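You operate a simulated robot arm through the tools that you are given. There is no shell and no other tool.

Carry out the task below with a simulated robot arm. There is one attempt and no reset: what you move stays moved.

TASK
Tighten both outer knobs into the green, then wipe off the glue that beads out.
Fine: wet the sponge in the dish, put it back; leave the middle knob. What is to be rubbed or washed off counts as gone when no trace of it is left.

The check looks at the end state, three seconds after you hand in, the way a careful person would. Anything else that was tipped, shoved, dropped, spilled or broken makes it a failure.

THE ROBOT
A 6-joint arm with a two-finger parallel gripper, fixed in place. Base frame: the origin is at the foot of the arm, x ahead of it, y to its left, z up; the work surface is at about z = 86. Readings come in cm, degrees, newtons and seconds.
Its first joint turns from -166.0 to 166.0 degrees. Payload 3.91 kg.
The tool frame sits at the grasp point between the pads (the TCP): z along the fingers, y along the line on which they close. The tips reach 3 cm beyond it. The gripper opens to 11 cm. The fingers are 2 cm wide and 1 cm thick; the gripper's body (4.8 by 11.2 cm) begins 5.5 cm behind the TCP.
Orientation is that of the tool frame in the base frame, as a unit quaternion [w, x, y, z]. With the fingers straight down and closing along the base's y, the tool's x points along the base's -x, its y along +y and its z along -z.

THE INTERFACE
- The arm moves only by the tool nudge_tool. Its argument "steps" is a list that holds one entry, the list of rows, each a list of 7 numbers: the shift along the base's x, y, z in cm, then the turn, a rotation vector about the base's x, y, z in degrees, then the closure, from 0 (fully open) to 1 (shut). In form: [[[tx, ty, tz, rx, ry, rz, grip], ...]]. A call has 1 to 20 rows; each row shifts and turns the commanded pose from where the row before left it. Each row takes 0.2 s and may step no farther than 5 cm and 8.6 degrees from the row before; otherwise, or with a gripper value out of range, the whole call is refused. A pose out of reach is approached as far as the arm can. The call stops where the force on the tool passes 40 N (or 10 N more than at its start, if that is more) or the arm is blocked; 0.2 s more then pass. The fingers move at their own pace (about 10.8 cm/s each) and stop on an object; they squeeze with about 20 N. The grip force told is the motor's: it shows also when the fingers shut on nothing. Time passes only in rows, and 0.2 s behind the last, so rows that do not move let the fingers close. It gives the time, the measured TCP pose, the force on the tool (base axes), the opening and the grip force at its end, in the units of the frame above (readings bear some noise), with the torque about the TCP (base axes, N m) and any sound that the robot's microphone picked up, and new pictures: "show" is both (left out), scene, wrist or none.
- Cameras (640 x 400 px; columns grow to the right, rows downward): "scene" is fixed at [39.11, 49.87, 161.14]; the picture's right is [-0.85, -0.53, 0.00], its down [-0.40, 0.64, -0.65] and it looks along [0.35, -0.55, -0.76] (base axes); focal length 327 px, centre (320, 200). "wrist" rides on the gripper at [7.2, 1.7, -10.3] in the tool frame; the picture's right is [-0.23, 0.97, 0.00], its down [-0.76, -0.18, -0.62] and it looks along [-0.61, -0.14, 0.78] (tool axes); focal length 222 px, centre (320, 200).
- locate(camera, pixels): for up to 12 pixels [column, row] of the newest picture of that camera ("zoom" is the newest enlarged one), the place [x, y, z] in the base frame of the surface seen there, good to about 0.3 cm, but the place of the scene camera against the robot may be out by one fixed shift of up to 1.8 cm in any direction. The clock stands still meanwhile.
- enlarge(camera, box): a new picture of the part [left, top, right, bottom] of that camera's present view, enlarged. The clock stands still meanwhile.
- sign_off(): hands the job in; it is judged then, once.

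Leave the gripper open and the arm clear of the work at the hand-in unless told otherwise.

The tools are called after ">>>" as a command line: name --argument value ..., lists and objects as JSON in quotes. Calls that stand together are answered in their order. nudge_tool: Moves the arm, as the interface text tells. Its arguments: {"type":"object","properties":{"steps":{"type":"array"},"show":{"type":"string","enum":["both","scene","wrist","none"]}},"required":["steps"]} The other tools are called the same way: locate (camera, pixels) gives the place of the surface under pixels of a picture; enlarge (camera, box) takes an enlarged picture of a part of a camera's view; sign_off () hands the job in.

At the start:

```text
clock: 0.0
tcp_pos: [60.51, -12.03, 117.26]
orientation: [0.0, -0.001, 1.0, 0.0]
wrist_force: [-1.0, -0.2, 0.3]
torque: [0.01, -0.02, -0.01]
opening: 10.99
grip_force: 0.1
```

scene: 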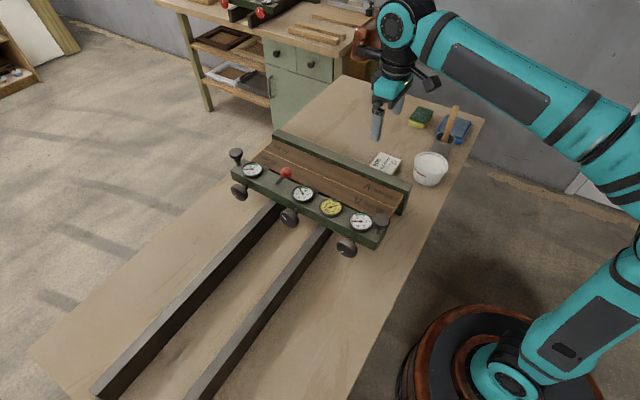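
wrist: 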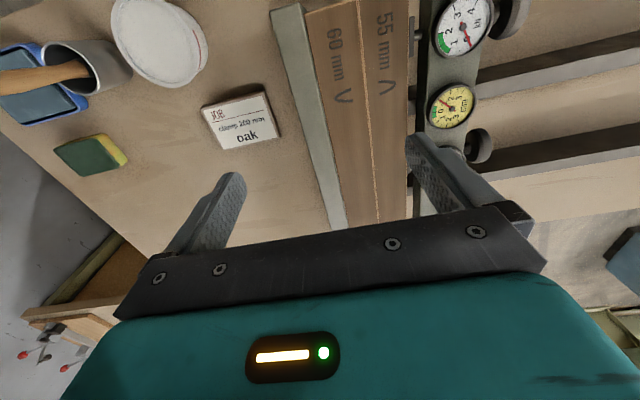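

I see a clamp fixture with two boards, four round gauges, and three dark knobs along the front. There is also a sponge, a blue dish, a glue pot, a white tub and a card. I'll enlarge the fixture, the card and the dish area before moving.

>>> enlarge --camera "scene" --box '[220, 120, 420, 265]'

>>> enlarge --camera "scene" --box '[360, 90, 490, 190]'

>>> enlarge --camera "wrist" --box '[400, 0, 560, 180]'

>>> enlarge --camera "wrist" --box '[0, 0, 300, 190]'

```text
2.76 times, centred on (320, 192) of scene
```

zoom: 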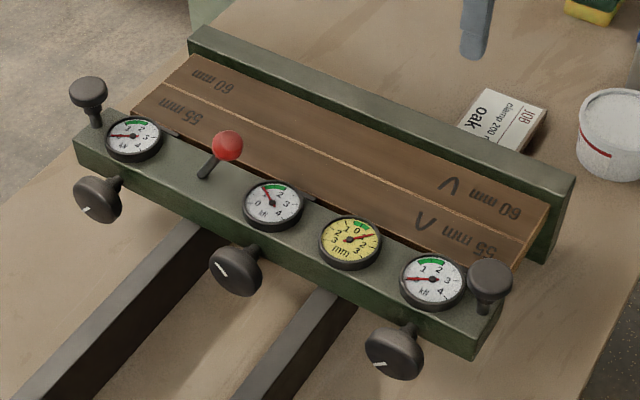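

```text
4.00 times, centred on (425, 140) of scene
```

zoom: 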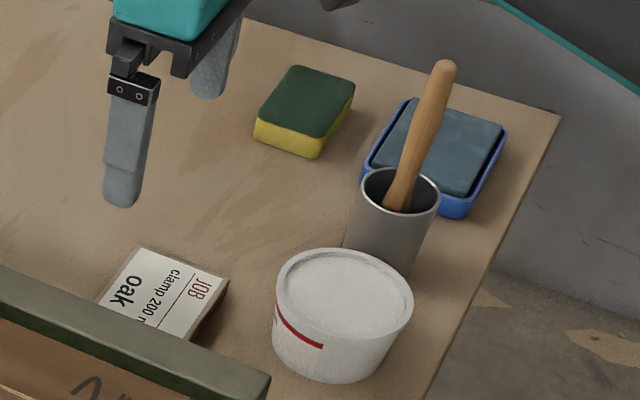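

```text
2.22 times, centred on (480, 90) of wrist
```

zoom: 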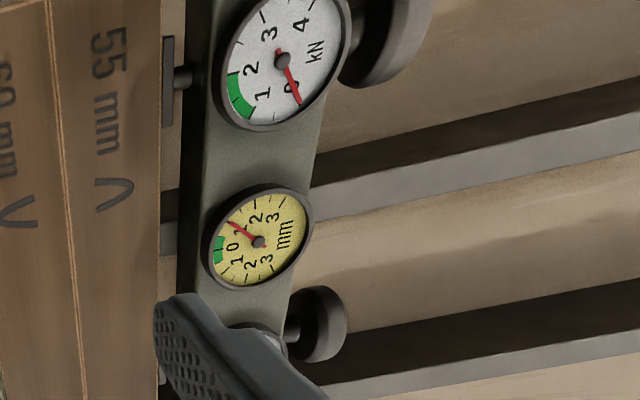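

```text
2.11 times, centred on (150, 95) of wrist
```

zoom: 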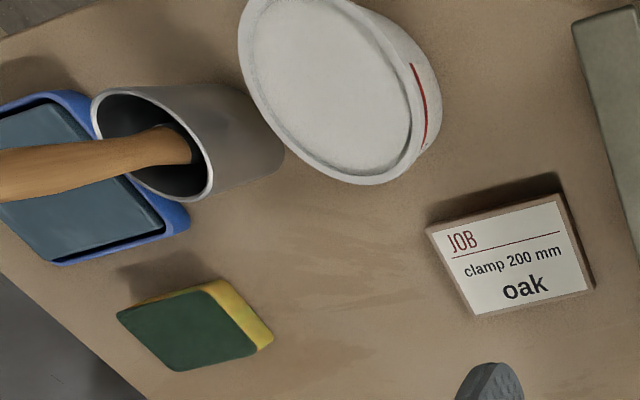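

The fixture has three white kN gauges with a green arc, plus one yellow mm gauge. I also see three horizontal knobs on the front, two upright knobs at the ends, and a red-ball lever. Next I'll take positions of the main features in the scene picture.

>>> locate --camera "scene" --pixels '[[239, 192], [289, 217], [346, 247], [236, 155], [382, 217], [252, 170], [303, 194], [331, 207], [361, 222], [286, 173], [247, 146], [395, 205]]'

>>> locate --camera "scene" --pixels '[[421, 116], [455, 128], [465, 130], [430, 168], [385, 163], [441, 145], [300, 170], [330, 185], [410, 125], [340, 170], [200, 250], [300, 300]]'

>>> locate --camera "wrist" --pixels '[[90, 155], [15, 75], [90, 70], [160, 40], [240, 118], [300, 100], [345, 100], [385, 100], [440, 70], [462, 25], [453, 105], [482, 145]]'

```text
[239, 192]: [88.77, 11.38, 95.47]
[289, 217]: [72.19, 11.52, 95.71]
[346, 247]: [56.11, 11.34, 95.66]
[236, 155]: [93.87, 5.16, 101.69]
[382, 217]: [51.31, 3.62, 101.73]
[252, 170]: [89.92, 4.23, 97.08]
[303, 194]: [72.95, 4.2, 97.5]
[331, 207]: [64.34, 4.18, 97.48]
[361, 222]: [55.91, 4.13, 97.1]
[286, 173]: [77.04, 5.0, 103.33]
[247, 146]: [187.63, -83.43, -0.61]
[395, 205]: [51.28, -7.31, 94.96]
```

```text
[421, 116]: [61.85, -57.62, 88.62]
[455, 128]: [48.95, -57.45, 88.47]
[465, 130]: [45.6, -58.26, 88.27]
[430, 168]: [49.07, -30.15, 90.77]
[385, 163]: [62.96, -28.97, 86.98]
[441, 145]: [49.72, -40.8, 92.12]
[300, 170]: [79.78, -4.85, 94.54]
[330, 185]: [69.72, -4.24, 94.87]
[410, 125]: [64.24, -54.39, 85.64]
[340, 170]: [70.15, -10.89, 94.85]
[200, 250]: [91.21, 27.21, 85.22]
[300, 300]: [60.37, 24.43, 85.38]
```

```text
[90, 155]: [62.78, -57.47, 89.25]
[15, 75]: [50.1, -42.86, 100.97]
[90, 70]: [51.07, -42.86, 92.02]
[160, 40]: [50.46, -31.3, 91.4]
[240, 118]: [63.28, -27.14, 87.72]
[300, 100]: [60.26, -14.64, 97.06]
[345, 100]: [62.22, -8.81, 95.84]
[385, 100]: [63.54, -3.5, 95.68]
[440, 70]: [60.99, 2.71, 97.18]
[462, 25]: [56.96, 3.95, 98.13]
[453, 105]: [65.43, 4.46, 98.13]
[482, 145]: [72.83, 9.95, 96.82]
```

The two cameras agree apart from a fixed scene shift of about (+1.0, +0.2, +0.65) cm. I'll enlarge each gauge to read its starting needle position, and look at the knobs and the glue line.

>>> enlarge --camera "scene" --box '[345, 210, 377, 232]'

>>> enlarge --camera "scene" --box '[236, 160, 268, 180]'

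>>> enlarge --camera "scene" --box '[287, 183, 347, 220]'

>>> enlarge --camera "scene" --box '[326, 206, 406, 262]'

>>> enlarge --camera "scene" --box '[222, 140, 312, 202]'

```text
16.00 times, centred on (361, 221) of scene
```

zoom: 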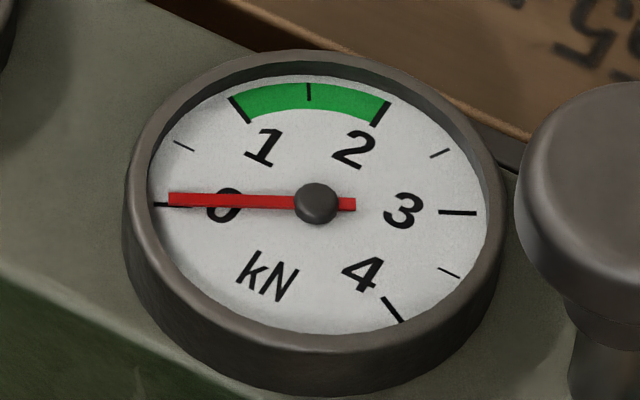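

```text
16.00 times, centred on (252, 170) of scene
```

zoom: 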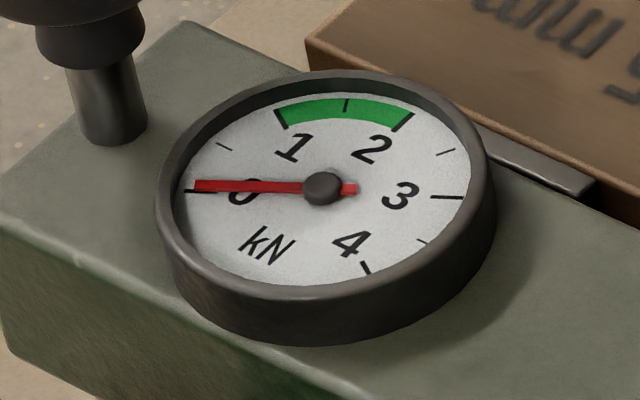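

```text
10.67 times, centred on (317, 202) of scene
```

zoom: 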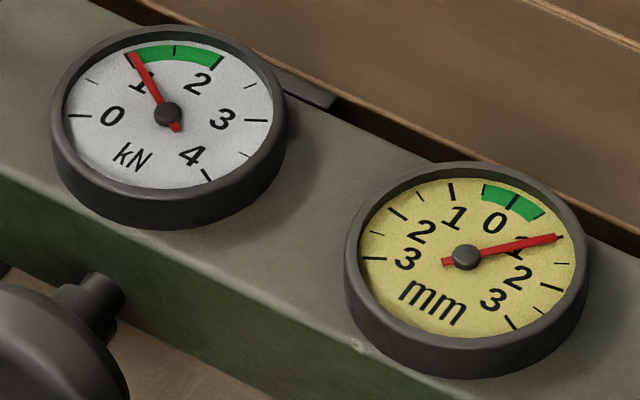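

```text
7.14 times, centred on (366, 234) of scene
```

zoom: 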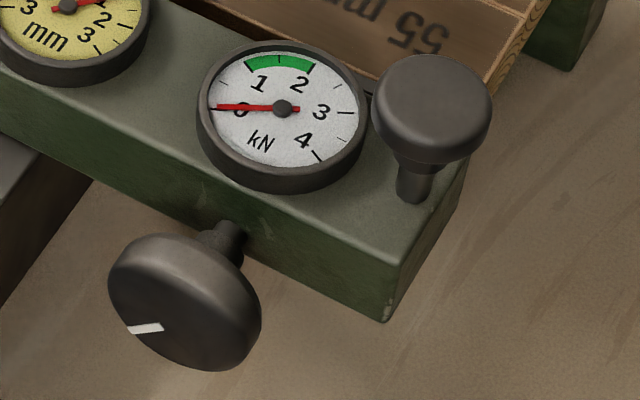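

```text
6.45 times, centred on (267, 171) of scene
```

zoom: 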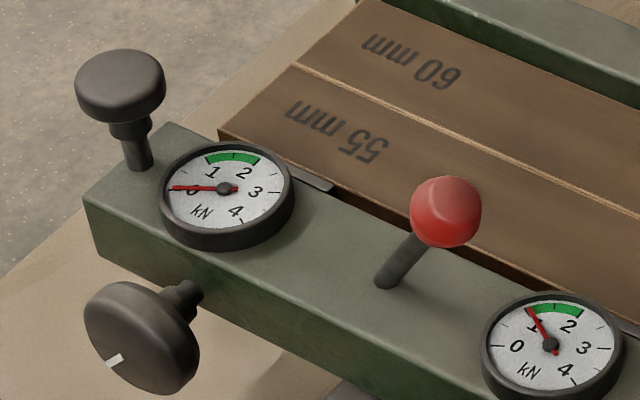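

Readings: left and right are at 0 kN, the middle is about 1 kN, and the yellow gauge is about 1 mm. Green spans 1 to 2. Next I need the exact geometry of the left knob (newest zoom) and of the right knob's edges.

>>> locate --camera "zoom" --pixels '[[140, 348], [88, 320], [165, 385], [190, 365], [130, 287], [190, 330], [200, 345], [115, 360], [182, 297], [120, 80], [138, 150], [120, 70]]'

>>> locate --camera "scene" --pixels '[[348, 249], [338, 245], [353, 256], [360, 250], [346, 239], [361, 247], [340, 252], [357, 239], [286, 216], [294, 222], [296, 212], [280, 217]]'

```text
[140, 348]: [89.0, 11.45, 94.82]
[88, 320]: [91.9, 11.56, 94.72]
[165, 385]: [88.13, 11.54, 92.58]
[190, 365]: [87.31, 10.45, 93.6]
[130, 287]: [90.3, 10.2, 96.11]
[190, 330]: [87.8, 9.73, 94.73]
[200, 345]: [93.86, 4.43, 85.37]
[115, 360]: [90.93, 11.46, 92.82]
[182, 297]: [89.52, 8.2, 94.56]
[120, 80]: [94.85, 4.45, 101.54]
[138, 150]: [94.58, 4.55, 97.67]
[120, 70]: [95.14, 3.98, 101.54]
```

```text
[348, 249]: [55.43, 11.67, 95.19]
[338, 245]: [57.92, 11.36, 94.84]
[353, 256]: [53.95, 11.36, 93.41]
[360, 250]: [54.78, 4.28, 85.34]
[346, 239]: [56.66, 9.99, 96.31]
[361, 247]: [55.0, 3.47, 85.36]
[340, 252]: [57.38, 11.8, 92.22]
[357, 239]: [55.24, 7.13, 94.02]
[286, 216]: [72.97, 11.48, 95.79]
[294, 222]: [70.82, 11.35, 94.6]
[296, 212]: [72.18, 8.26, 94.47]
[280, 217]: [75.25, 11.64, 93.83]
```

The outer knobs have their axes along y, with centres near x 90.6 and 56.6, z about 94.4, and faces at y about 11.7. I plan to grip them from the front with the tool pointing along -y and turn them by rolling. First I'll swing the arm high over to the front side while turning the tool +90° about z.

>>> nudge_tool --steps '[[[-0.2, 3.5, 0, 0, 0, 8.18, 0], [-0.2, 3.5, 0, 0, 0, 8.18, 0], [-0.2, 3.5, 0, 0, 0, 8.18, 0], [-0.2, 3.5, 0, 0, 0, 8.18, 0], [-0.2, 3.5, 0, 0, 0, 8.18, 0], [-0.2, 3.5, 0, 0, 0, 8.18, 0], [-0.2, 3.5, 0, 0, 0, 8.18, 0], [-0.2, 3.5, 0, 0, 0, 8.18, 0], [-0.2, 3.5, 0, 0, 0, 8.18, 0], [-0.2, 3.5, 0, 0, 0, 8.18, 0], [-0.2, 3.5, 0, 0, 0, 8.18, 0]]]'

```text
clock: 2.4
tcp_pos: [58.34, 26.43, 117.26]
orientation: [0.0, 0.708, -0.707, 0.001]
wrist_force: [0.3, 0.1, -1.0]
torque: [-0.01, -0.03, 0.01]
opening: 10.97
grip_force: 0.0
```

scene: 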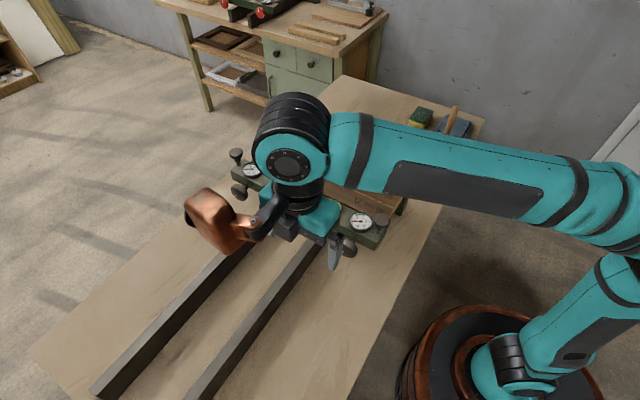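
wrist: 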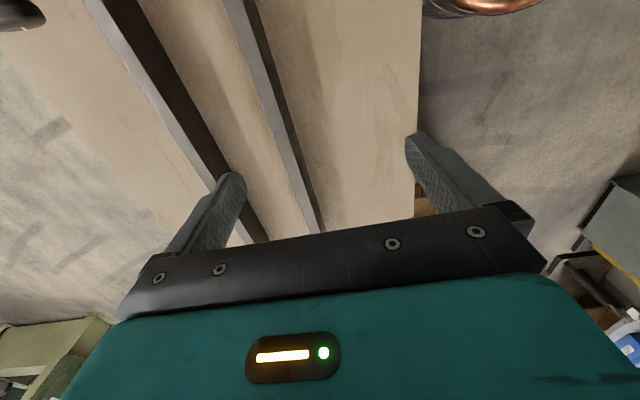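

The tool is now rotated as planned with nothing touched. Next I'll tip it -90° about x at this height so it points along -y, and see whether the arm can hold that pose.

>>> nudge_tool --steps '[[[0, 0, 0, -8.18, 0, 0, 0], [0, 0, 0, -8.18, 0, 0, 0], [0, 0, 0, -8.18, 0, 0, 0], [0, 0, 0, -8.18, 0, 0, 0], [0, 0, 0, -8.18, 0, 0, 0], [0, 0, 0, -8.18, 0, 0, 0], [0, 0, 0, -8.18, 0, 0, 0], [0, 0, 0, -8.18, 0, 0, 0], [0, 0, 0, -8.18, 0, 0, 0], [0, 0, 0, -8.18, 0, 0, 0], [0, 0, 0, -8.18, 0, 0, 0]]]'

```text
clock: 4.8
tcp_pos: [65.17, 12.05, 105.42]
orientation: [0.491, 0.509, -0.497, 0.503]
wrist_force: [-0.1, -0.1, 0.7]
torque: [0.05, -0.04, 0.03]
opening: 10.99
grip_force: 0.1
out of reach, approached as far as the arm can: row 5, 6, 7, 8, 9, 10, 11
```

scene: 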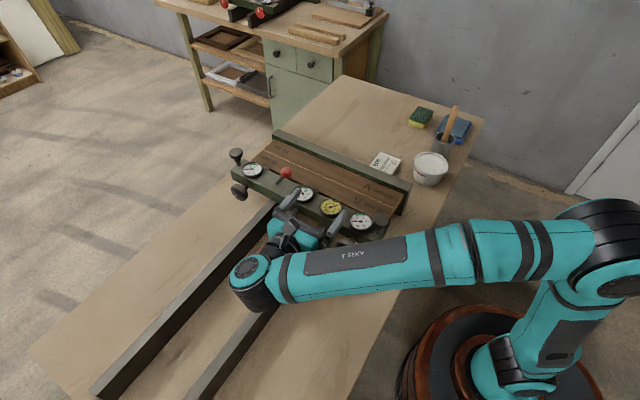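
wrist: 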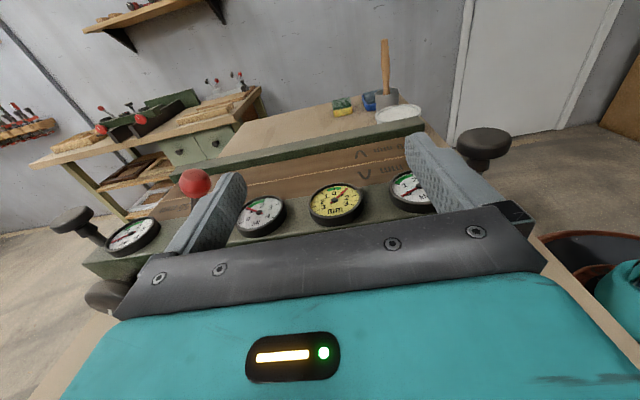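

The tool points along -y now, but the arm could not hold position. It slid to (65.2, 12.1, 105.4), which is above the knobs and clear of everything. I'll make one small step in -x to learn which pose the next shift counts from.

>>> nudge_tool --steps '[[[-2, 0, 0, 0, 0, 0, 0]]]'

```text
clock: 5.2
tcp_pos: [63.82, 10.48, 105.01]
orientation: [0.494, 0.504, -0.5, 0.502]
wrist_force: [4.5, 3.3, 19.2]
torque: [2.26, -0.97, -0.37]
opening: 11.0
grip_force: 0.0
out of reach, approached as far as the arm can: row 1
```

scene: 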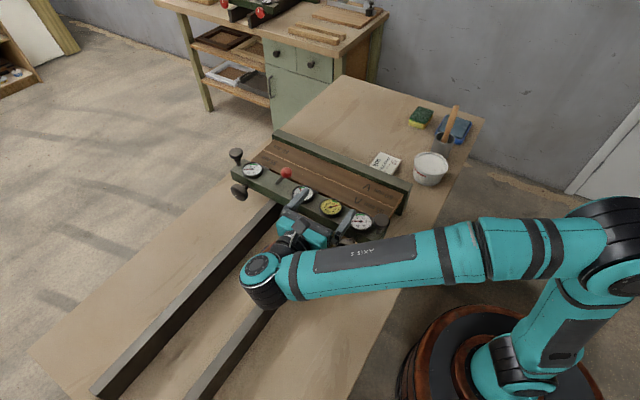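
wrist: 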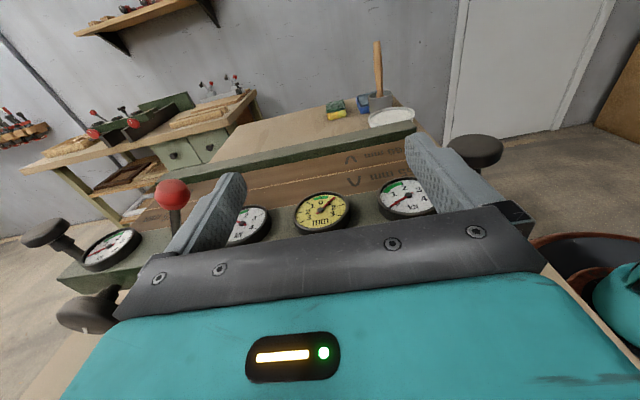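

The wrist force reads 19 N upward, with a torque that puts the contact about 12 cm behind the tool point. Something on the underside of the wrist is resting on the bench or a rail. I'll back off by tipping the tool up again and rising.

>>> nudge_tool --steps '[[[0, 0, 1, 8, 0, 0, 0], [0, 0, 1, 8, 0, 0, 0]]]'

```text
clock: 5.8
tcp_pos: [63.83, 10.63, 106.8]
orientation: [0.425, 0.565, -0.565, 0.425]
wrist_force: [-0.4, 0.6, -0.5]
torque: [-0.05, 0.02, -0.01]
opening: 11.02
grip_force: 0.1
```

scene: 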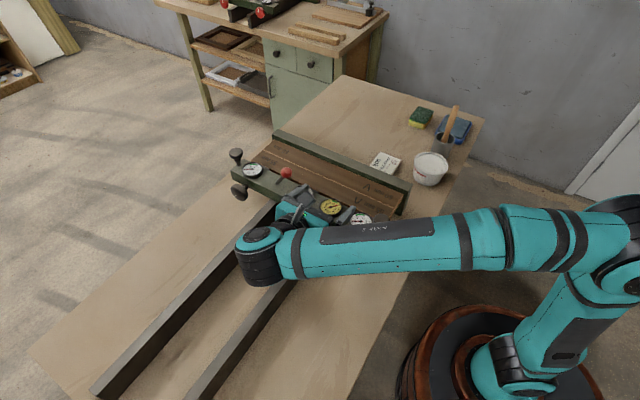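
wrist: 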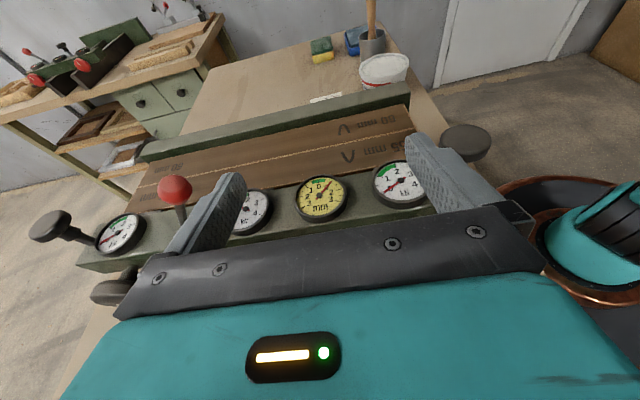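

The tool is free again, and shifts count from the pose actually reached. The contact came from a part on the tool's -x side, so I'll flip the tool about its own axis to put that part on top. First I'll straighten the tool up and rise clear of the fixture.

>>> nudge_tool --steps '[[[-0.5, 0.6, 1, 8.2, 0, 0, 0], [-0.5, 0.6, 1, 8.2, 0, 0, 0], [-0.5, 0.6, 1, 8.2, 0, 0, 0], [-0.5, 0.6, 1, 8.2, 0, 0, 0], [-0.5, 0.6, 1, 8.2, 0, 0, 0], [-0.5, 0.6, 1, 8.2, 0, 0, 0], [-0.5, 0.6, 1, 8.2, 0, 0, 0], [-0.5, 0.6, 1, 8.2, 0, 0, 0], [-0.5, 0.6, 1, 8.2, 0, 0, 0], [0, 0, 0, 0, 0, -8.5, 0], [0, 0, 0, 0, 0, -8.5, 0], [0, 0, 0, 0, 0, -8.5, 0], [0, 0, 0, 0, 0, -8.5, 0], [0, 0, 0, 0, 0, -8.5, 0], [0, 0, 0, 0, 0, -8.5, 0]]]'

```text
clock: 9.0
tcp_pos: [59.34, 15.94, 115.93]
orientation: [-0.002, -0.333, 0.943, 0.0]
wrist_force: [-0.5, 0.1, 0.2]
torque: [0.0, 0.01, -0.05]
opening: 10.99
grip_force: 0.1
```

scene: 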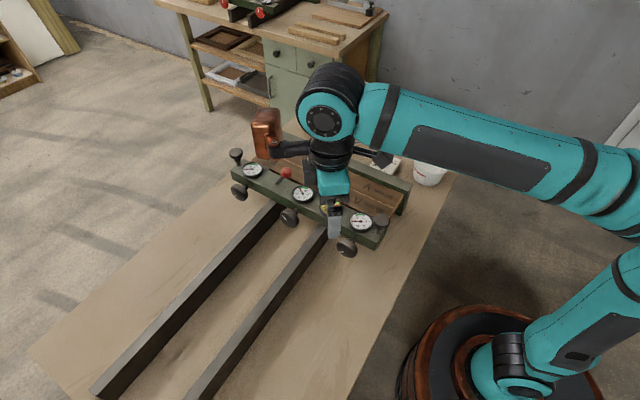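
wrist: 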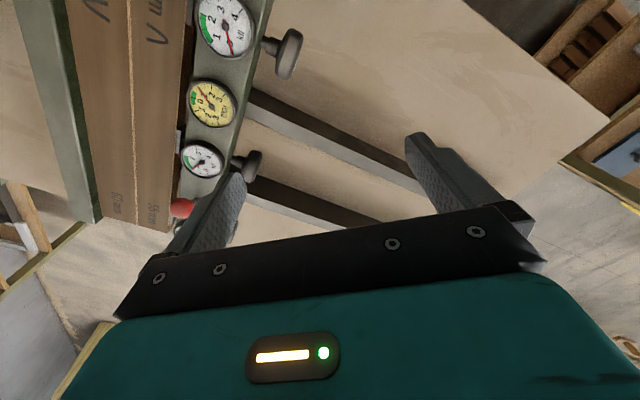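

The tool is vertical at about z = 116. A copper block hangs off the tool on an arm, and that is what touched. I'll measure where it sits, along with the rail tops and the beam's front face.

>>> locate --camera "scene" --pixels '[[266, 115], [258, 145], [275, 155], [290, 148], [380, 158], [330, 182], [327, 170], [330, 150]]'

>>> locate --camera "scene" --pixels '[[271, 210], [260, 225], [264, 230], [230, 255], [318, 237], [300, 260], [305, 265], [262, 197], [310, 217], [270, 190], [325, 222], [355, 236]]'

```text
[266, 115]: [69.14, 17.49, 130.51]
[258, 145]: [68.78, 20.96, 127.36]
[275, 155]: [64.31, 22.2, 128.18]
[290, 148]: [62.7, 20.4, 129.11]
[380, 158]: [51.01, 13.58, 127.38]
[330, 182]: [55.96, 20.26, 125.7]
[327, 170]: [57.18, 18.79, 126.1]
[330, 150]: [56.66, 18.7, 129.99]
```

```text
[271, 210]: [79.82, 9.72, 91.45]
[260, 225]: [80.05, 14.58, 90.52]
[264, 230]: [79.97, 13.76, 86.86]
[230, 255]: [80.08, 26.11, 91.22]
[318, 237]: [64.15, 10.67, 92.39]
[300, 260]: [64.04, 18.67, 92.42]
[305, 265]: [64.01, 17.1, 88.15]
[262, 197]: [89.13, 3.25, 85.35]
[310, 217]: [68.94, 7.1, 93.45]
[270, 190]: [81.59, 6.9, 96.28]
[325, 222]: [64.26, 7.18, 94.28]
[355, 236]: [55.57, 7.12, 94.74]
```

Beam front face is at y about 7.3, the rails' tops are at z about 93, and their sides at x about 65 and 81. A front approach would put the copper block against the rails. Instead I'll grip from above, leaning 20° forward with the fingers closing along x, and turn in strokes about y. Next I'll go above the right knob in that orientation.

>>> nudge_tool --steps '[[[-0.3, -0.56, 0, 0, 0, 8.5, 0], [-0.3, -0.56, 0, 0, 0, 8.5, 0], [-0.3, -0.56, 0, 0, 0, 8.5, 0], [-0.3, -0.56, 0, 0, 0, 8.5, 0], [-0.3, -0.56, 0, 0, 0, 8.5, 0], [-0.3, -0.56, 0, 0, 0, 8.5, 0], [-0.3, -0.56, -2, -6.67, 0, 0, 0], [-0.3, -0.56, -3, -6.67, 0, 0, 0], [-0.3, -0.56, -3, -6.66, 0, 0, 0]]]'

```text
clock: 11.0
tcp_pos: [56.64, 10.88, 107.82]
orientation: [-0.124, -0.696, 0.697, -0.124]
wrist_force: [0.1, 0.2, 0.8]
torque: [0.02, -0.02, -0.01]
opening: 11.01
grip_force: 0.0
```

scene: 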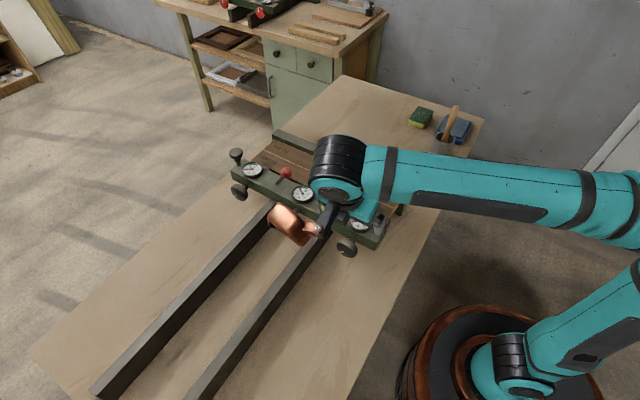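
wrist: 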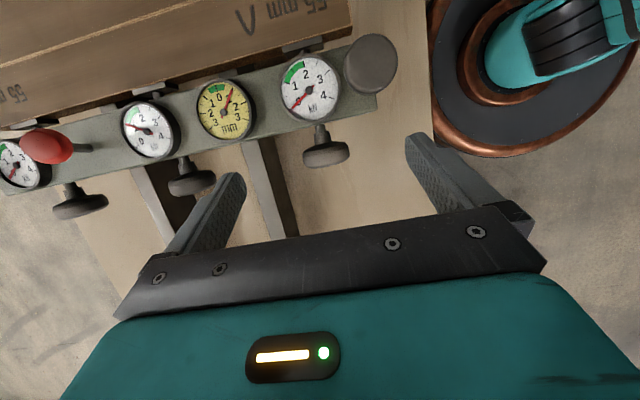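

The wrist camera now shows all the gauges and the right knob at about (326, 148). I'll locate the knob's edges in this view, since it needs no shift correction.

>>> locate --camera "wrist" --pixels '[[326, 146], [304, 152], [347, 148], [326, 160], [318, 130], [325, 138], [308, 143], [343, 140], [307, 90], [370, 60], [275, 200], [190, 180]]'

>>> enlarge --camera "wrist" --box '[260, 40, 400, 180]'

```text
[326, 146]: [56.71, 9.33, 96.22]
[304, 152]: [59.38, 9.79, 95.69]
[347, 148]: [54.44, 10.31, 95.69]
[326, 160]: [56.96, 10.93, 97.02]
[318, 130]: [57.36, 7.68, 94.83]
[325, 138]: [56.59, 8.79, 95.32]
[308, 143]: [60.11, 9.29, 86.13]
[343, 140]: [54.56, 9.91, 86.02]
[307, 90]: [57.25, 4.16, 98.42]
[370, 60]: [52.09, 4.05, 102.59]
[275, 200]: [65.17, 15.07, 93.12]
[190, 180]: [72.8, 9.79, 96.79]
```

```text
2.86 times, centred on (330, 110) of wrist
```

zoom: 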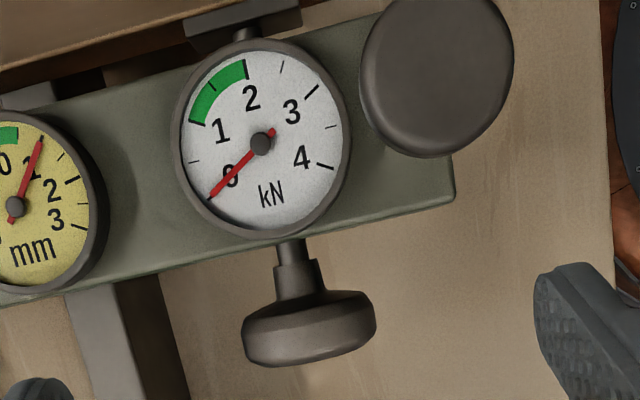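

The right knob's centre is near (56.95, 10.4, 94.4) with radius about 2.45 cm. I'll descend so the pads straddle it, with the tool point about 0.8 cm above the knob axis, and leave the fingers open to check.

>>> nudge_tool --steps '[[[0.31, -0.2, -2.5, 0, 0, 0, 0], [0, 0, -2.5, 0, 0, 0, 0], [0, 0, -2.5, 0, 0, 0, 0.1], [0, 0, -2.5, 0, 0, 0, 0.2], [0, 0, -2.67, 0, 0, 0, 0.3]]]'

```text
clock: 12.2
tcp_pos: [57.04, 10.68, 95.16]
orientation: [0.123, 0.696, -0.696, 0.124]
wrist_force: [0.0, 0.3, -0.3]
torque: [-0.01, -0.02, -0.01]
opening: 7.7
grip_force: 0.1
```

scene: 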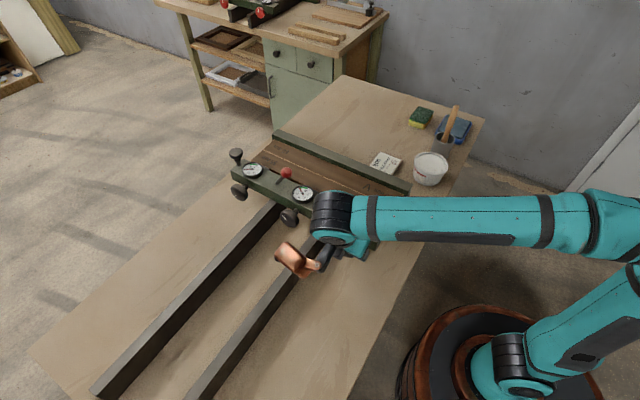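
wrist: 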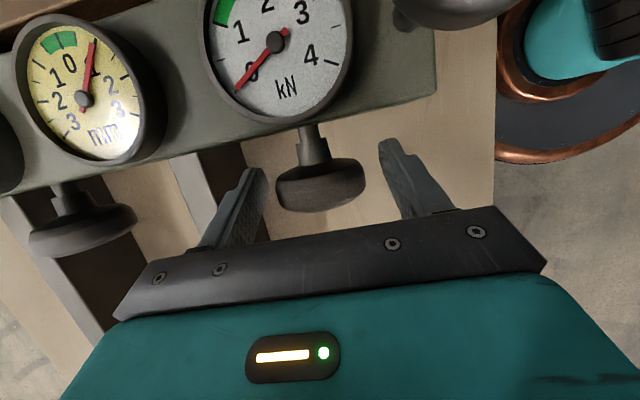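

The knob sits between the pads, with its gauge (278, 45) and the yellow gauge (85, 95) in view. Now I'll close the fingers on the knob and wait.

>>> nudge_tool --steps '[[[0, 0, 0, 0, 0, 0, 0.5], [0, 0, 0, 0, 0, 0, 0.7], [0, 0, 0, 0, 0, 0, 1], [0, 0, 0, 0, 0, 0, 1]]]' --show "wrist"

```text
clock: 13.2
tcp_pos: [57.08, 10.69, 95.16]
orientation: [-0.124, -0.696, 0.697, -0.124]
wrist_force: [1.8, 0.1, -2.8]
torque: [-0.04, -0.04, 0.07]
opening: 5.3
grip_force: 45.0
```

wrist: 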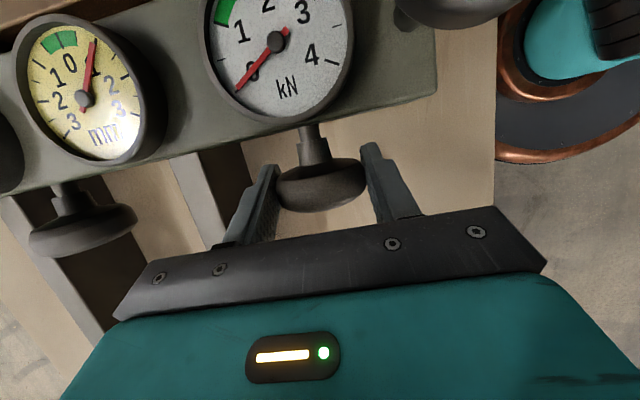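

The knob is gripped at 5.3 cm with about 45 N. I'll start with a 16° clockwise turn seen from the front (negative about y), circling the knob axis, then check the gauge and torque.

>>> nudge_tool --steps '[[[-0.104, 0, -0.007, 0, -8, 0, 1], [-0.103, 0, -0.022, 0, -8, 0, 1]]]' --show "wrist"

>>> enlarge --camera "wrist" --box '[0, 0, 480, 240]'

```text
clock: 13.8
tcp_pos: [56.71, 10.8, 95.04]
orientation: [-0.025, -0.672, 0.707, -0.22]
wrist_force: [-2.8, 1.3, -0.6]
torque: [-0.43, 0.01, 0.69]
opening: 5.31
grip_force: 44.7
```

wrist: 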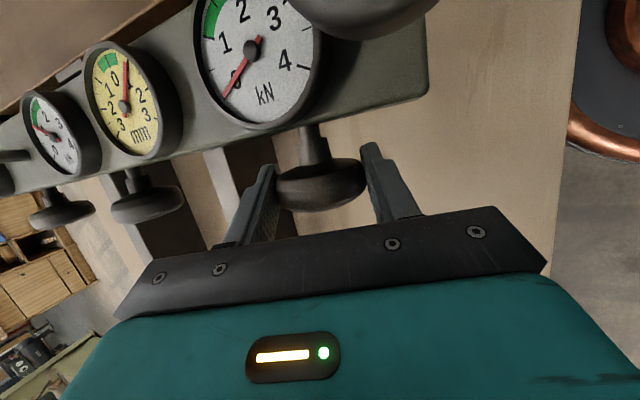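

```text
1.33 times, centred on (240, 120) of wrist
```

zoom: 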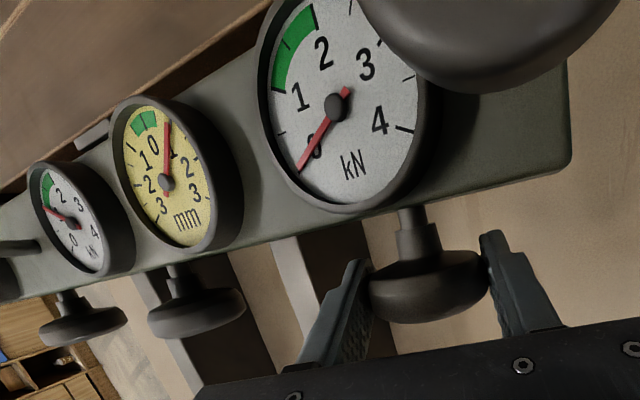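

The gauge still reads 0 and there is almost no torque about y, so the knob may be turning through free play. I'll check the white mark on the knob's face in the scene view.

>>> enlarge --camera "scene" --box '[300, 190, 420, 270]'

```text
5.00 times, centred on (360, 230) of scene
```

zoom: 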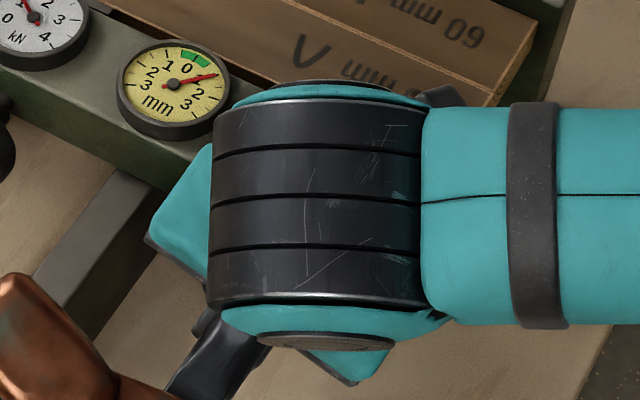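

The arm hides the knob from the scene camera. I'll continue the stroke to 40° and watch the gauge and the torque.

>>> nudge_tool --steps '[[[-0.098, 0, -0.036, 0, -8, 0, 1], [-0.092, 0, -0.049, 0, -8, 0, 1], [-0.085, 0, -0.061, 0, -8, 0, 1], [0, 0, 0, 0, 0, 0, 1]]]' --show "wrist"

>>> enlarge --camera "wrist" --box '[0, 0, 480, 240]'

```text
clock: 14.8
tcp_pos: [56.47, 10.68, 94.93]
orientation: [0.121, -0.612, 0.696, -0.354]
wrist_force: [-10.5, 6.0, -7.9]
torque: [0.14, 0.16, 0.69]
opening: 5.3
grip_force: 45.0
```

wrist: 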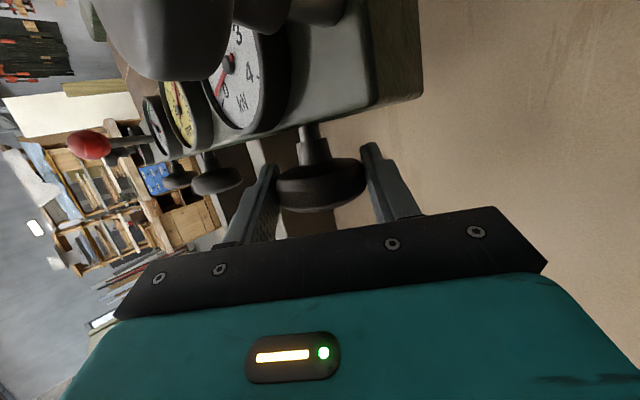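

```text
1.33 times, centred on (240, 120) of wrist
```

zoom: 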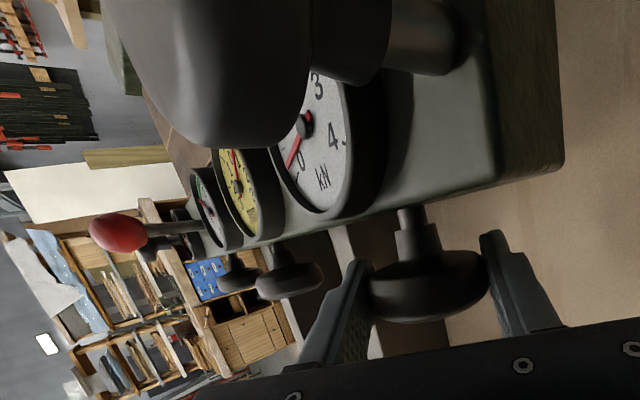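

Still about 0 kN after 40°, with only light side forces. From the measured path, the knob axis is at x 57.08, z 94.21. Next I'll open a little, swing back to -8° around the knob, and regrip.

>>> nudge_tool --steps '[[[-0.13, 0, -0.05, 0, 0, 0, 0.33], [0, 0, 0, 0, 0, 0, 0.33], [0.108, 0, 0.078, 0, 8, 0, 0.33], [0.117, 0, 0.062, 0, 8, 0, 0.33], [0.124, 0, 0.045, 0, 8, 0, 0.33], [0.13, 0, 0.028, 0, 8, 0, 0.33], [0.132, 0, 0.009, 0, 8, 0, 0.33], [0.132, 0, -0.009, 0, 8, 0, 0.33]]]'

>>> enlarge --camera "wrist" --box '[0, 0, 480, 240]'

```text
clock: 16.6
tcp_pos: [57.05, 10.69, 95.06]
orientation: [0.172, 0.704, -0.685, 0.074]
wrist_force: [-0.1, -0.2, 0.7]
torque: [0.03, -0.05, -0.02]
opening: 7.36
grip_force: 0.1
```

scene: 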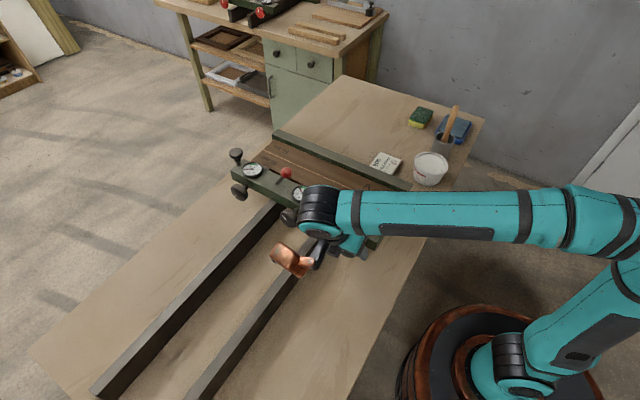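
wrist: 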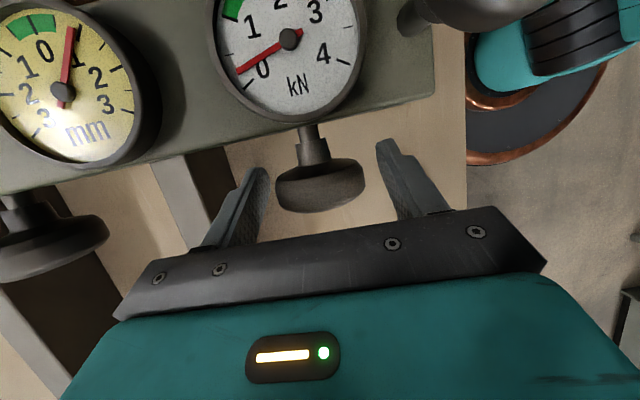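

```text
1.33 times, centred on (240, 120) of wrist
```

zoom: 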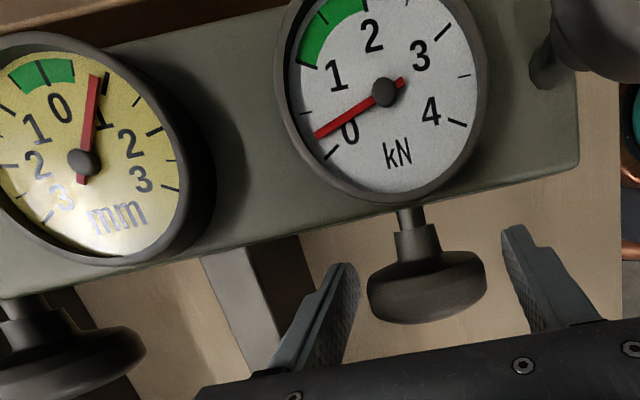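

The right gauge moved up to about 0.25 kN, so clockwise tightens, and the yellow needle hasn't changed. Next I'll recentre by +0.17 in x, regrip, and turn a longer 68° stroke.

>>> nudge_tool --steps '[[[0.17, 0, 0.03, 0, 0, 0, 0.33], [0, 0, 0, 0, 0, 0, 1], [0, 0, 0, 0, 0, 0, 1], [0, 0, 0, 0, 0, 0, 1], [-0.148, 0, 0.01, 0, -8.5, 0, 1], [-0.147, 0, -0.012, 0, -8.5, 0, 1], [-0.145, 0, -0.034, 0, -8.5, 0, 1], [-0.137, 0, -0.055, 0, -8.5, 0, 1], [-0.128, 0, -0.075, 0, -8.5, 0, 1], [-0.116, 0, -0.093, 0, -8.5, 0, 1], [-0.101, 0, -0.108, 0, -8.5, 0, 1], [-0.083, 0, -0.123, 0, -8.5, 0, 1], [0, 0, 0, 0, 0, 0, 1]]]'

>>> enlarge --camera "wrist" --box '[0, 0, 480, 240]'

```text
clock: 19.4
tcp_pos: [56.29, 10.85, 94.74]
orientation: [0.242, -0.54, 0.665, -0.455]
wrist_force: [-10.8, 5.0, -6.3]
torque: [0.15, 0.09, 0.67]
opening: 5.35
grip_force: 44.6
```

scene: 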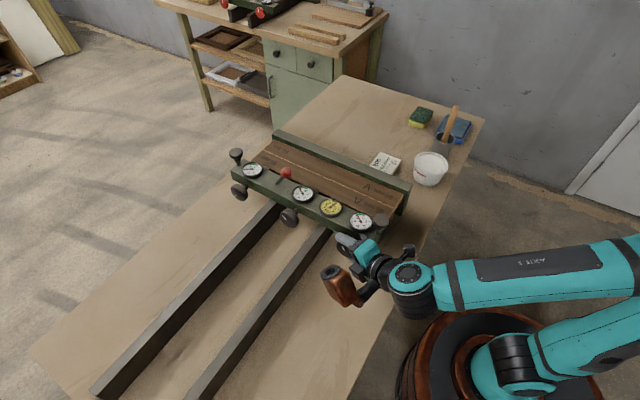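
wrist: 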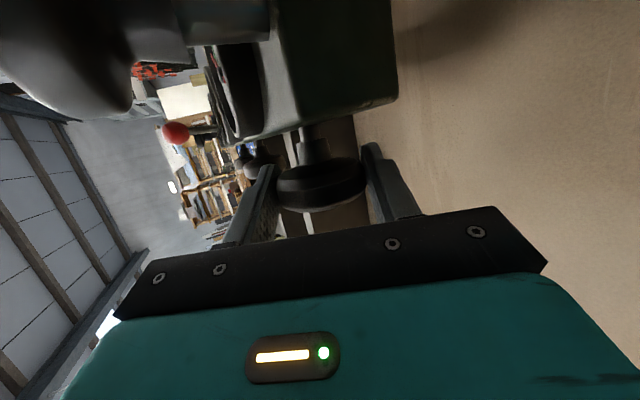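

```text
1.33 times, centred on (240, 120) of wrist
```

zoom: 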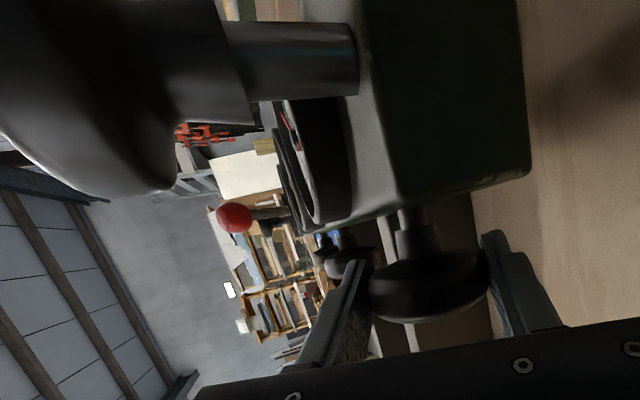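

In this leaned pose the scene camera can see the right gauge at (361, 221) and the knob. I'll read them there.

>>> enlarge --camera "scene" --box '[345, 210, 377, 232]'

>>> enlarge --camera "scene" --box '[290, 180, 400, 260]'

```text
16.00 times, centred on (361, 221) of scene
```

zoom: 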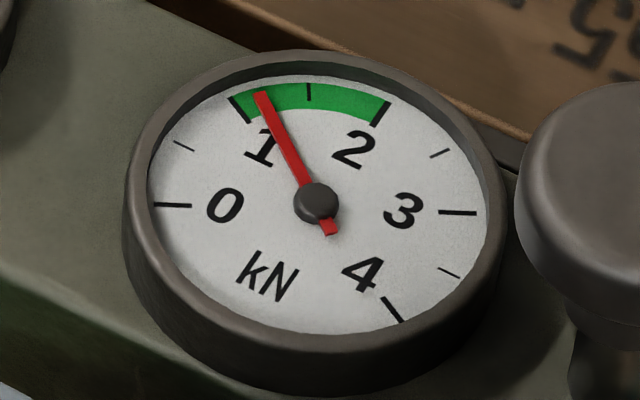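

```text
5.00 times, centred on (345, 220) of scene
```

zoom: 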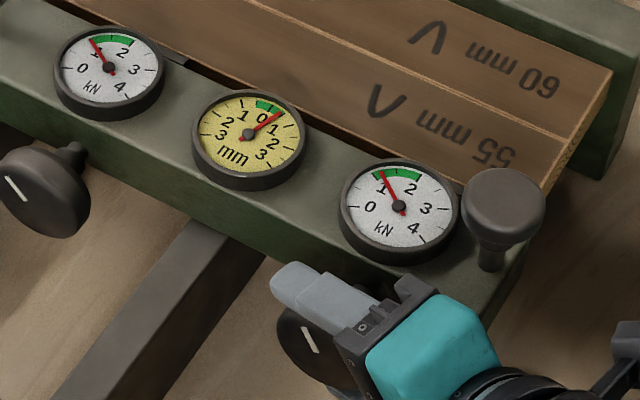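

The right gauge now reads about 1.15 kN, just inside the green, and yellow dropped from 1 to about 0.7. About 75° of turn gives 1 kN. I'll open, swing back, regrip, and add about 24° to bring it to roughly 1.45.

>>> nudge_tool --steps '[[[-0.08, 0, -0.09, 0, 0, 0, 0.33], [0, -0.1, 0, 0, 0, 0, 0.33], [0.078, 0, 0.116, 0, 8, 0, 0.33], [0.093, 0, 0.103, 0, 8, 0, 0.33], [0.107, 0, 0.09, 0, 8, 0, 0.33], [0.119, 0, 0.074, 0, 8, 0, 0.33], [0.127, 0, 0.057, 0, 8, 0, 0.33], [0, 0, 0, 0, 0, 0, 1], [0, 0, 0, 0, 0, 0, 1], [0, 0, 0, 0, 0, 0, 1], [-0.127, 0, -0.057, 0, -8, 0, 1], [-0.119, 0, -0.074, 0, -8, 0, 1], [-0.107, 0, -0.09, 0, -8, 0, 1], [0, 0, 0, 0, 0, 0, 1], [0, 0, 0, 0, 0, 0, 0.33], [0, 0, 0, 0, 0, 0, 0.33]]]'

>>> enlarge --camera "scene" --box '[290, 180, 400, 260]'

```text
clock: 22.8
tcp_pos: [56.31, 10.64, 94.76]
orientation: [0.146, -0.598, 0.693, -0.375]
wrist_force: [0.1, 0.5, -0.2]
torque: [-0.01, -0.01, -0.02]
opening: 7.33
grip_force: 0.1
```

scene: 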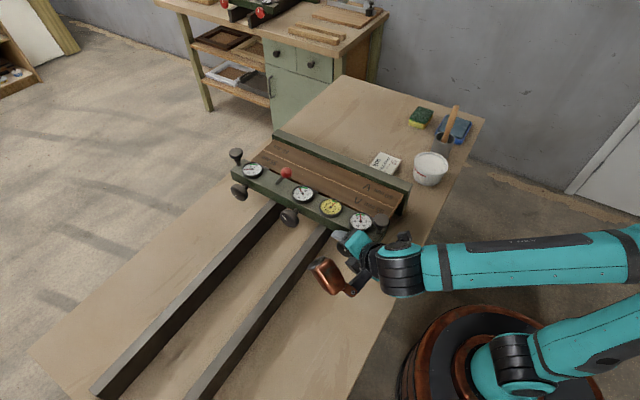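
wrist: 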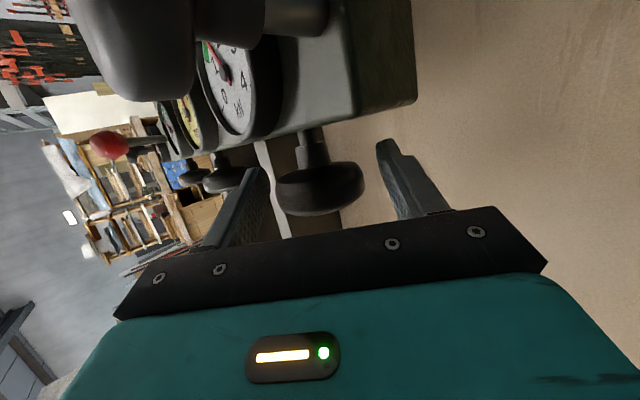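

```text
5.00 times, centred on (345, 220) of scene
```

zoom: 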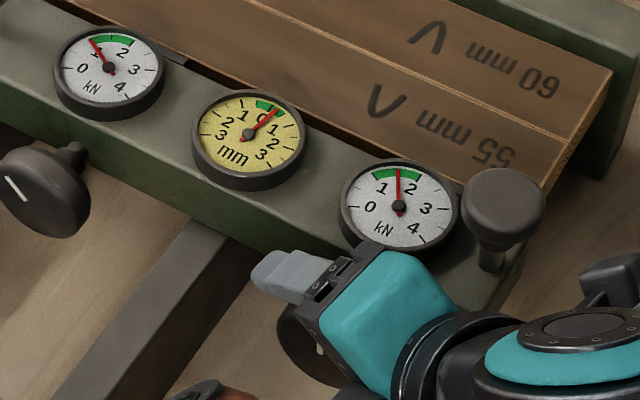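

The right gauge is at about 1.5 kN, the middle of the green. I'll withdraw along the finger direction, straighten up and rise, then read all the gauges.

>>> nudge_tool --steps '[[[-2.17, 1.13, 2.27, 0, 0, 0, 0.2], [-2.17, 1.13, 2.27, 0, 0, 0, 0.2], [-2.17, 1.13, 2.27, 0, 0, 0, 0.1], [1.2, 1, 2.3, 0, 7.33, 0, 0], [1.2, 1, 2.3, 0, 7.33, 0, 0], [1.2, 1, 2.3, 0, 7.33, 0, 0], [1.2, 1, 2.3, 0, 7.33, 0, 0], [1.2, 1, 2.3, 0, 7.33, 0, 0], [1.2, 1, 2.3, 0, 7.33, 0, 0]]]'

>>> enlarge --camera "wrist" --box '[0, 0, 400, 200]'

```text
clock: 24.8
tcp_pos: [56.98, 20.04, 115.69]
orientation: [0.123, 0.696, -0.696, 0.124]
wrist_force: [-0.3, -0.6, 1.4]
torque: [0.06, -0.06, 0.02]
opening: 11.01
grip_force: 0.2
```

scene: 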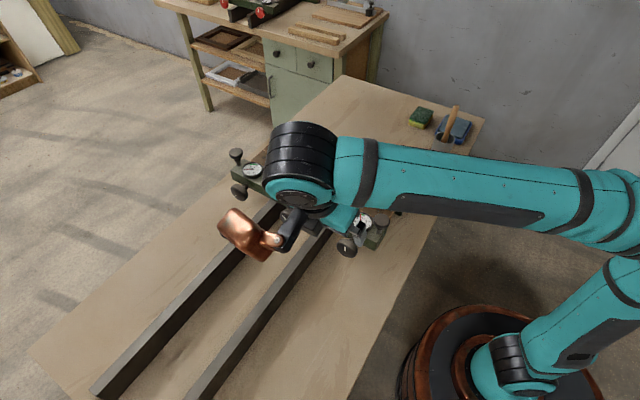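
wrist: 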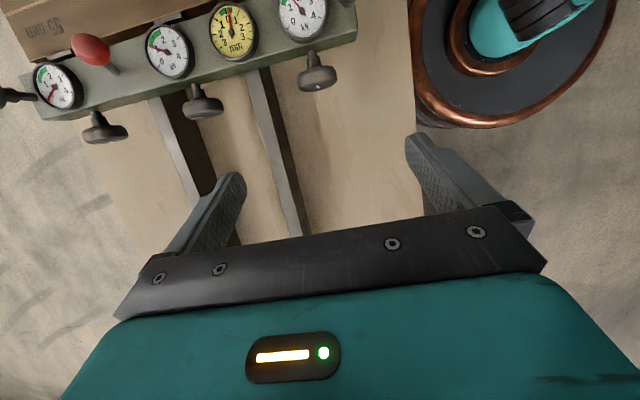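

```text
1.60 times, centred on (200, 100) of wrist
```

zoom: 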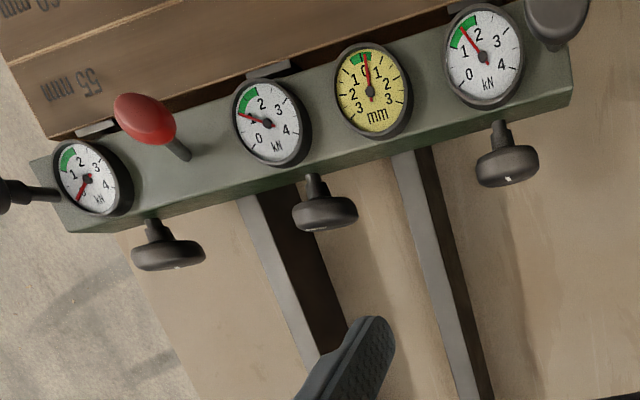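

The right knob is done and nothing was disturbed. Next I'll travel along +x in front of the fixture toward the left knob, stopping short to check the reach.

>>> nudge_tool --steps '[[[4, -0.5, -0.8, 0, 0, 0, 0], [4, -0.5, -0.8, 0, 0, 0, 0], [4, -0.5, -0.8, 0, 0, 0, 0], [4, -0.5, -0.8, 0, 0, 0, 0], [4, -0.5, -0.8, 0, 0, 0, 0], [4, -0.5, -0.8, 0, 0, 0, 0], [4, -0.5, -0.8, 0, 0, 0, 0], [2.8, -0.5, -0.8, 0, 0, 0, 0]]]'

>>> enlarge --camera "wrist" --box '[160, 0, 480, 200]'

```text
clock: 26.6
tcp_pos: [87.66, 15.95, 109.04]
orientation: [-0.123, -0.696, 0.697, -0.125]
wrist_force: [-0.4, 0.1, 0.3]
torque: [0.04, -0.02, 0.02]
opening: 10.97
grip_force: 0.0
```

scene: 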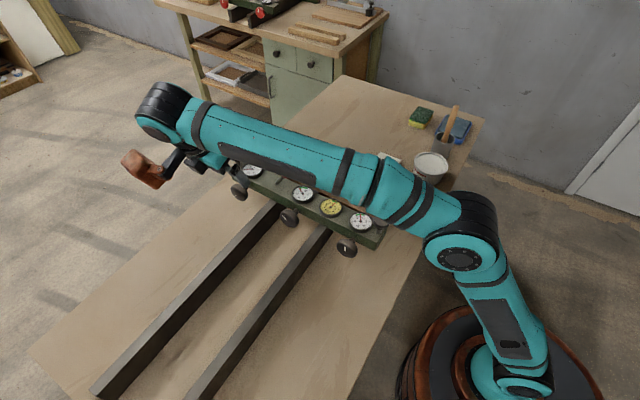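
wrist: 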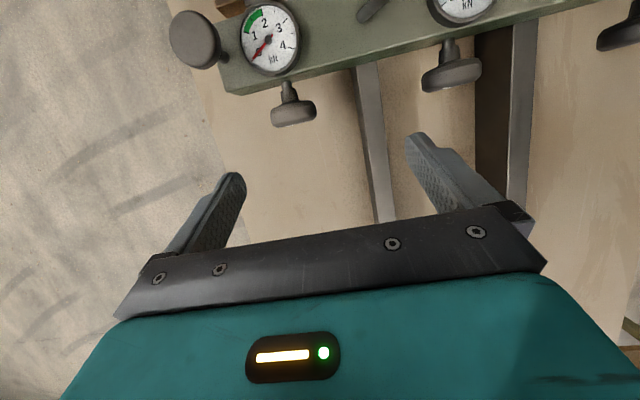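

```text
2.00 times, centred on (320, 100) of wrist
```

zoom: 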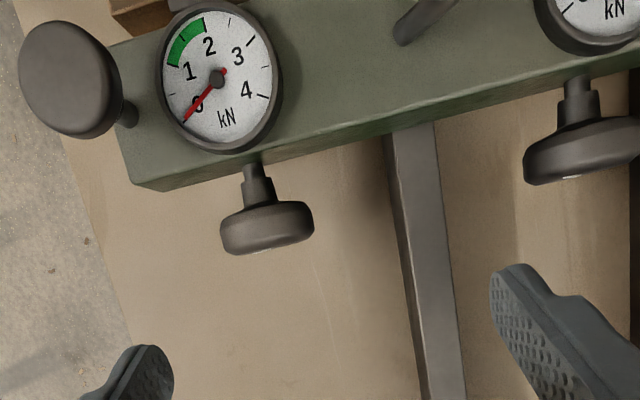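

The reach is fine here, and the left knob shows at about (293, 113) in the wrist view. I'll locate its edges and the nearby rail.

>>> locate --camera "wrist" --pixels '[[293, 108], [274, 113], [312, 109], [294, 118], [289, 90], [272, 108], [268, 38], [198, 45], [370, 120], [385, 170], [450, 75], [288, 100]]'

```text
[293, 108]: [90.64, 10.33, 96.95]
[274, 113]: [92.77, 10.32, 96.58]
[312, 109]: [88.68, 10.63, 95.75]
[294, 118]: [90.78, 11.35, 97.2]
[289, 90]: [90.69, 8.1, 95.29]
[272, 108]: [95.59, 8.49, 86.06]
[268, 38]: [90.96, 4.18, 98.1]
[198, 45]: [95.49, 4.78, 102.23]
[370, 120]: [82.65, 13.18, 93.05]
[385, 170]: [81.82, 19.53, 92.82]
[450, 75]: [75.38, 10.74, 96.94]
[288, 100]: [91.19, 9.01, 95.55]
```

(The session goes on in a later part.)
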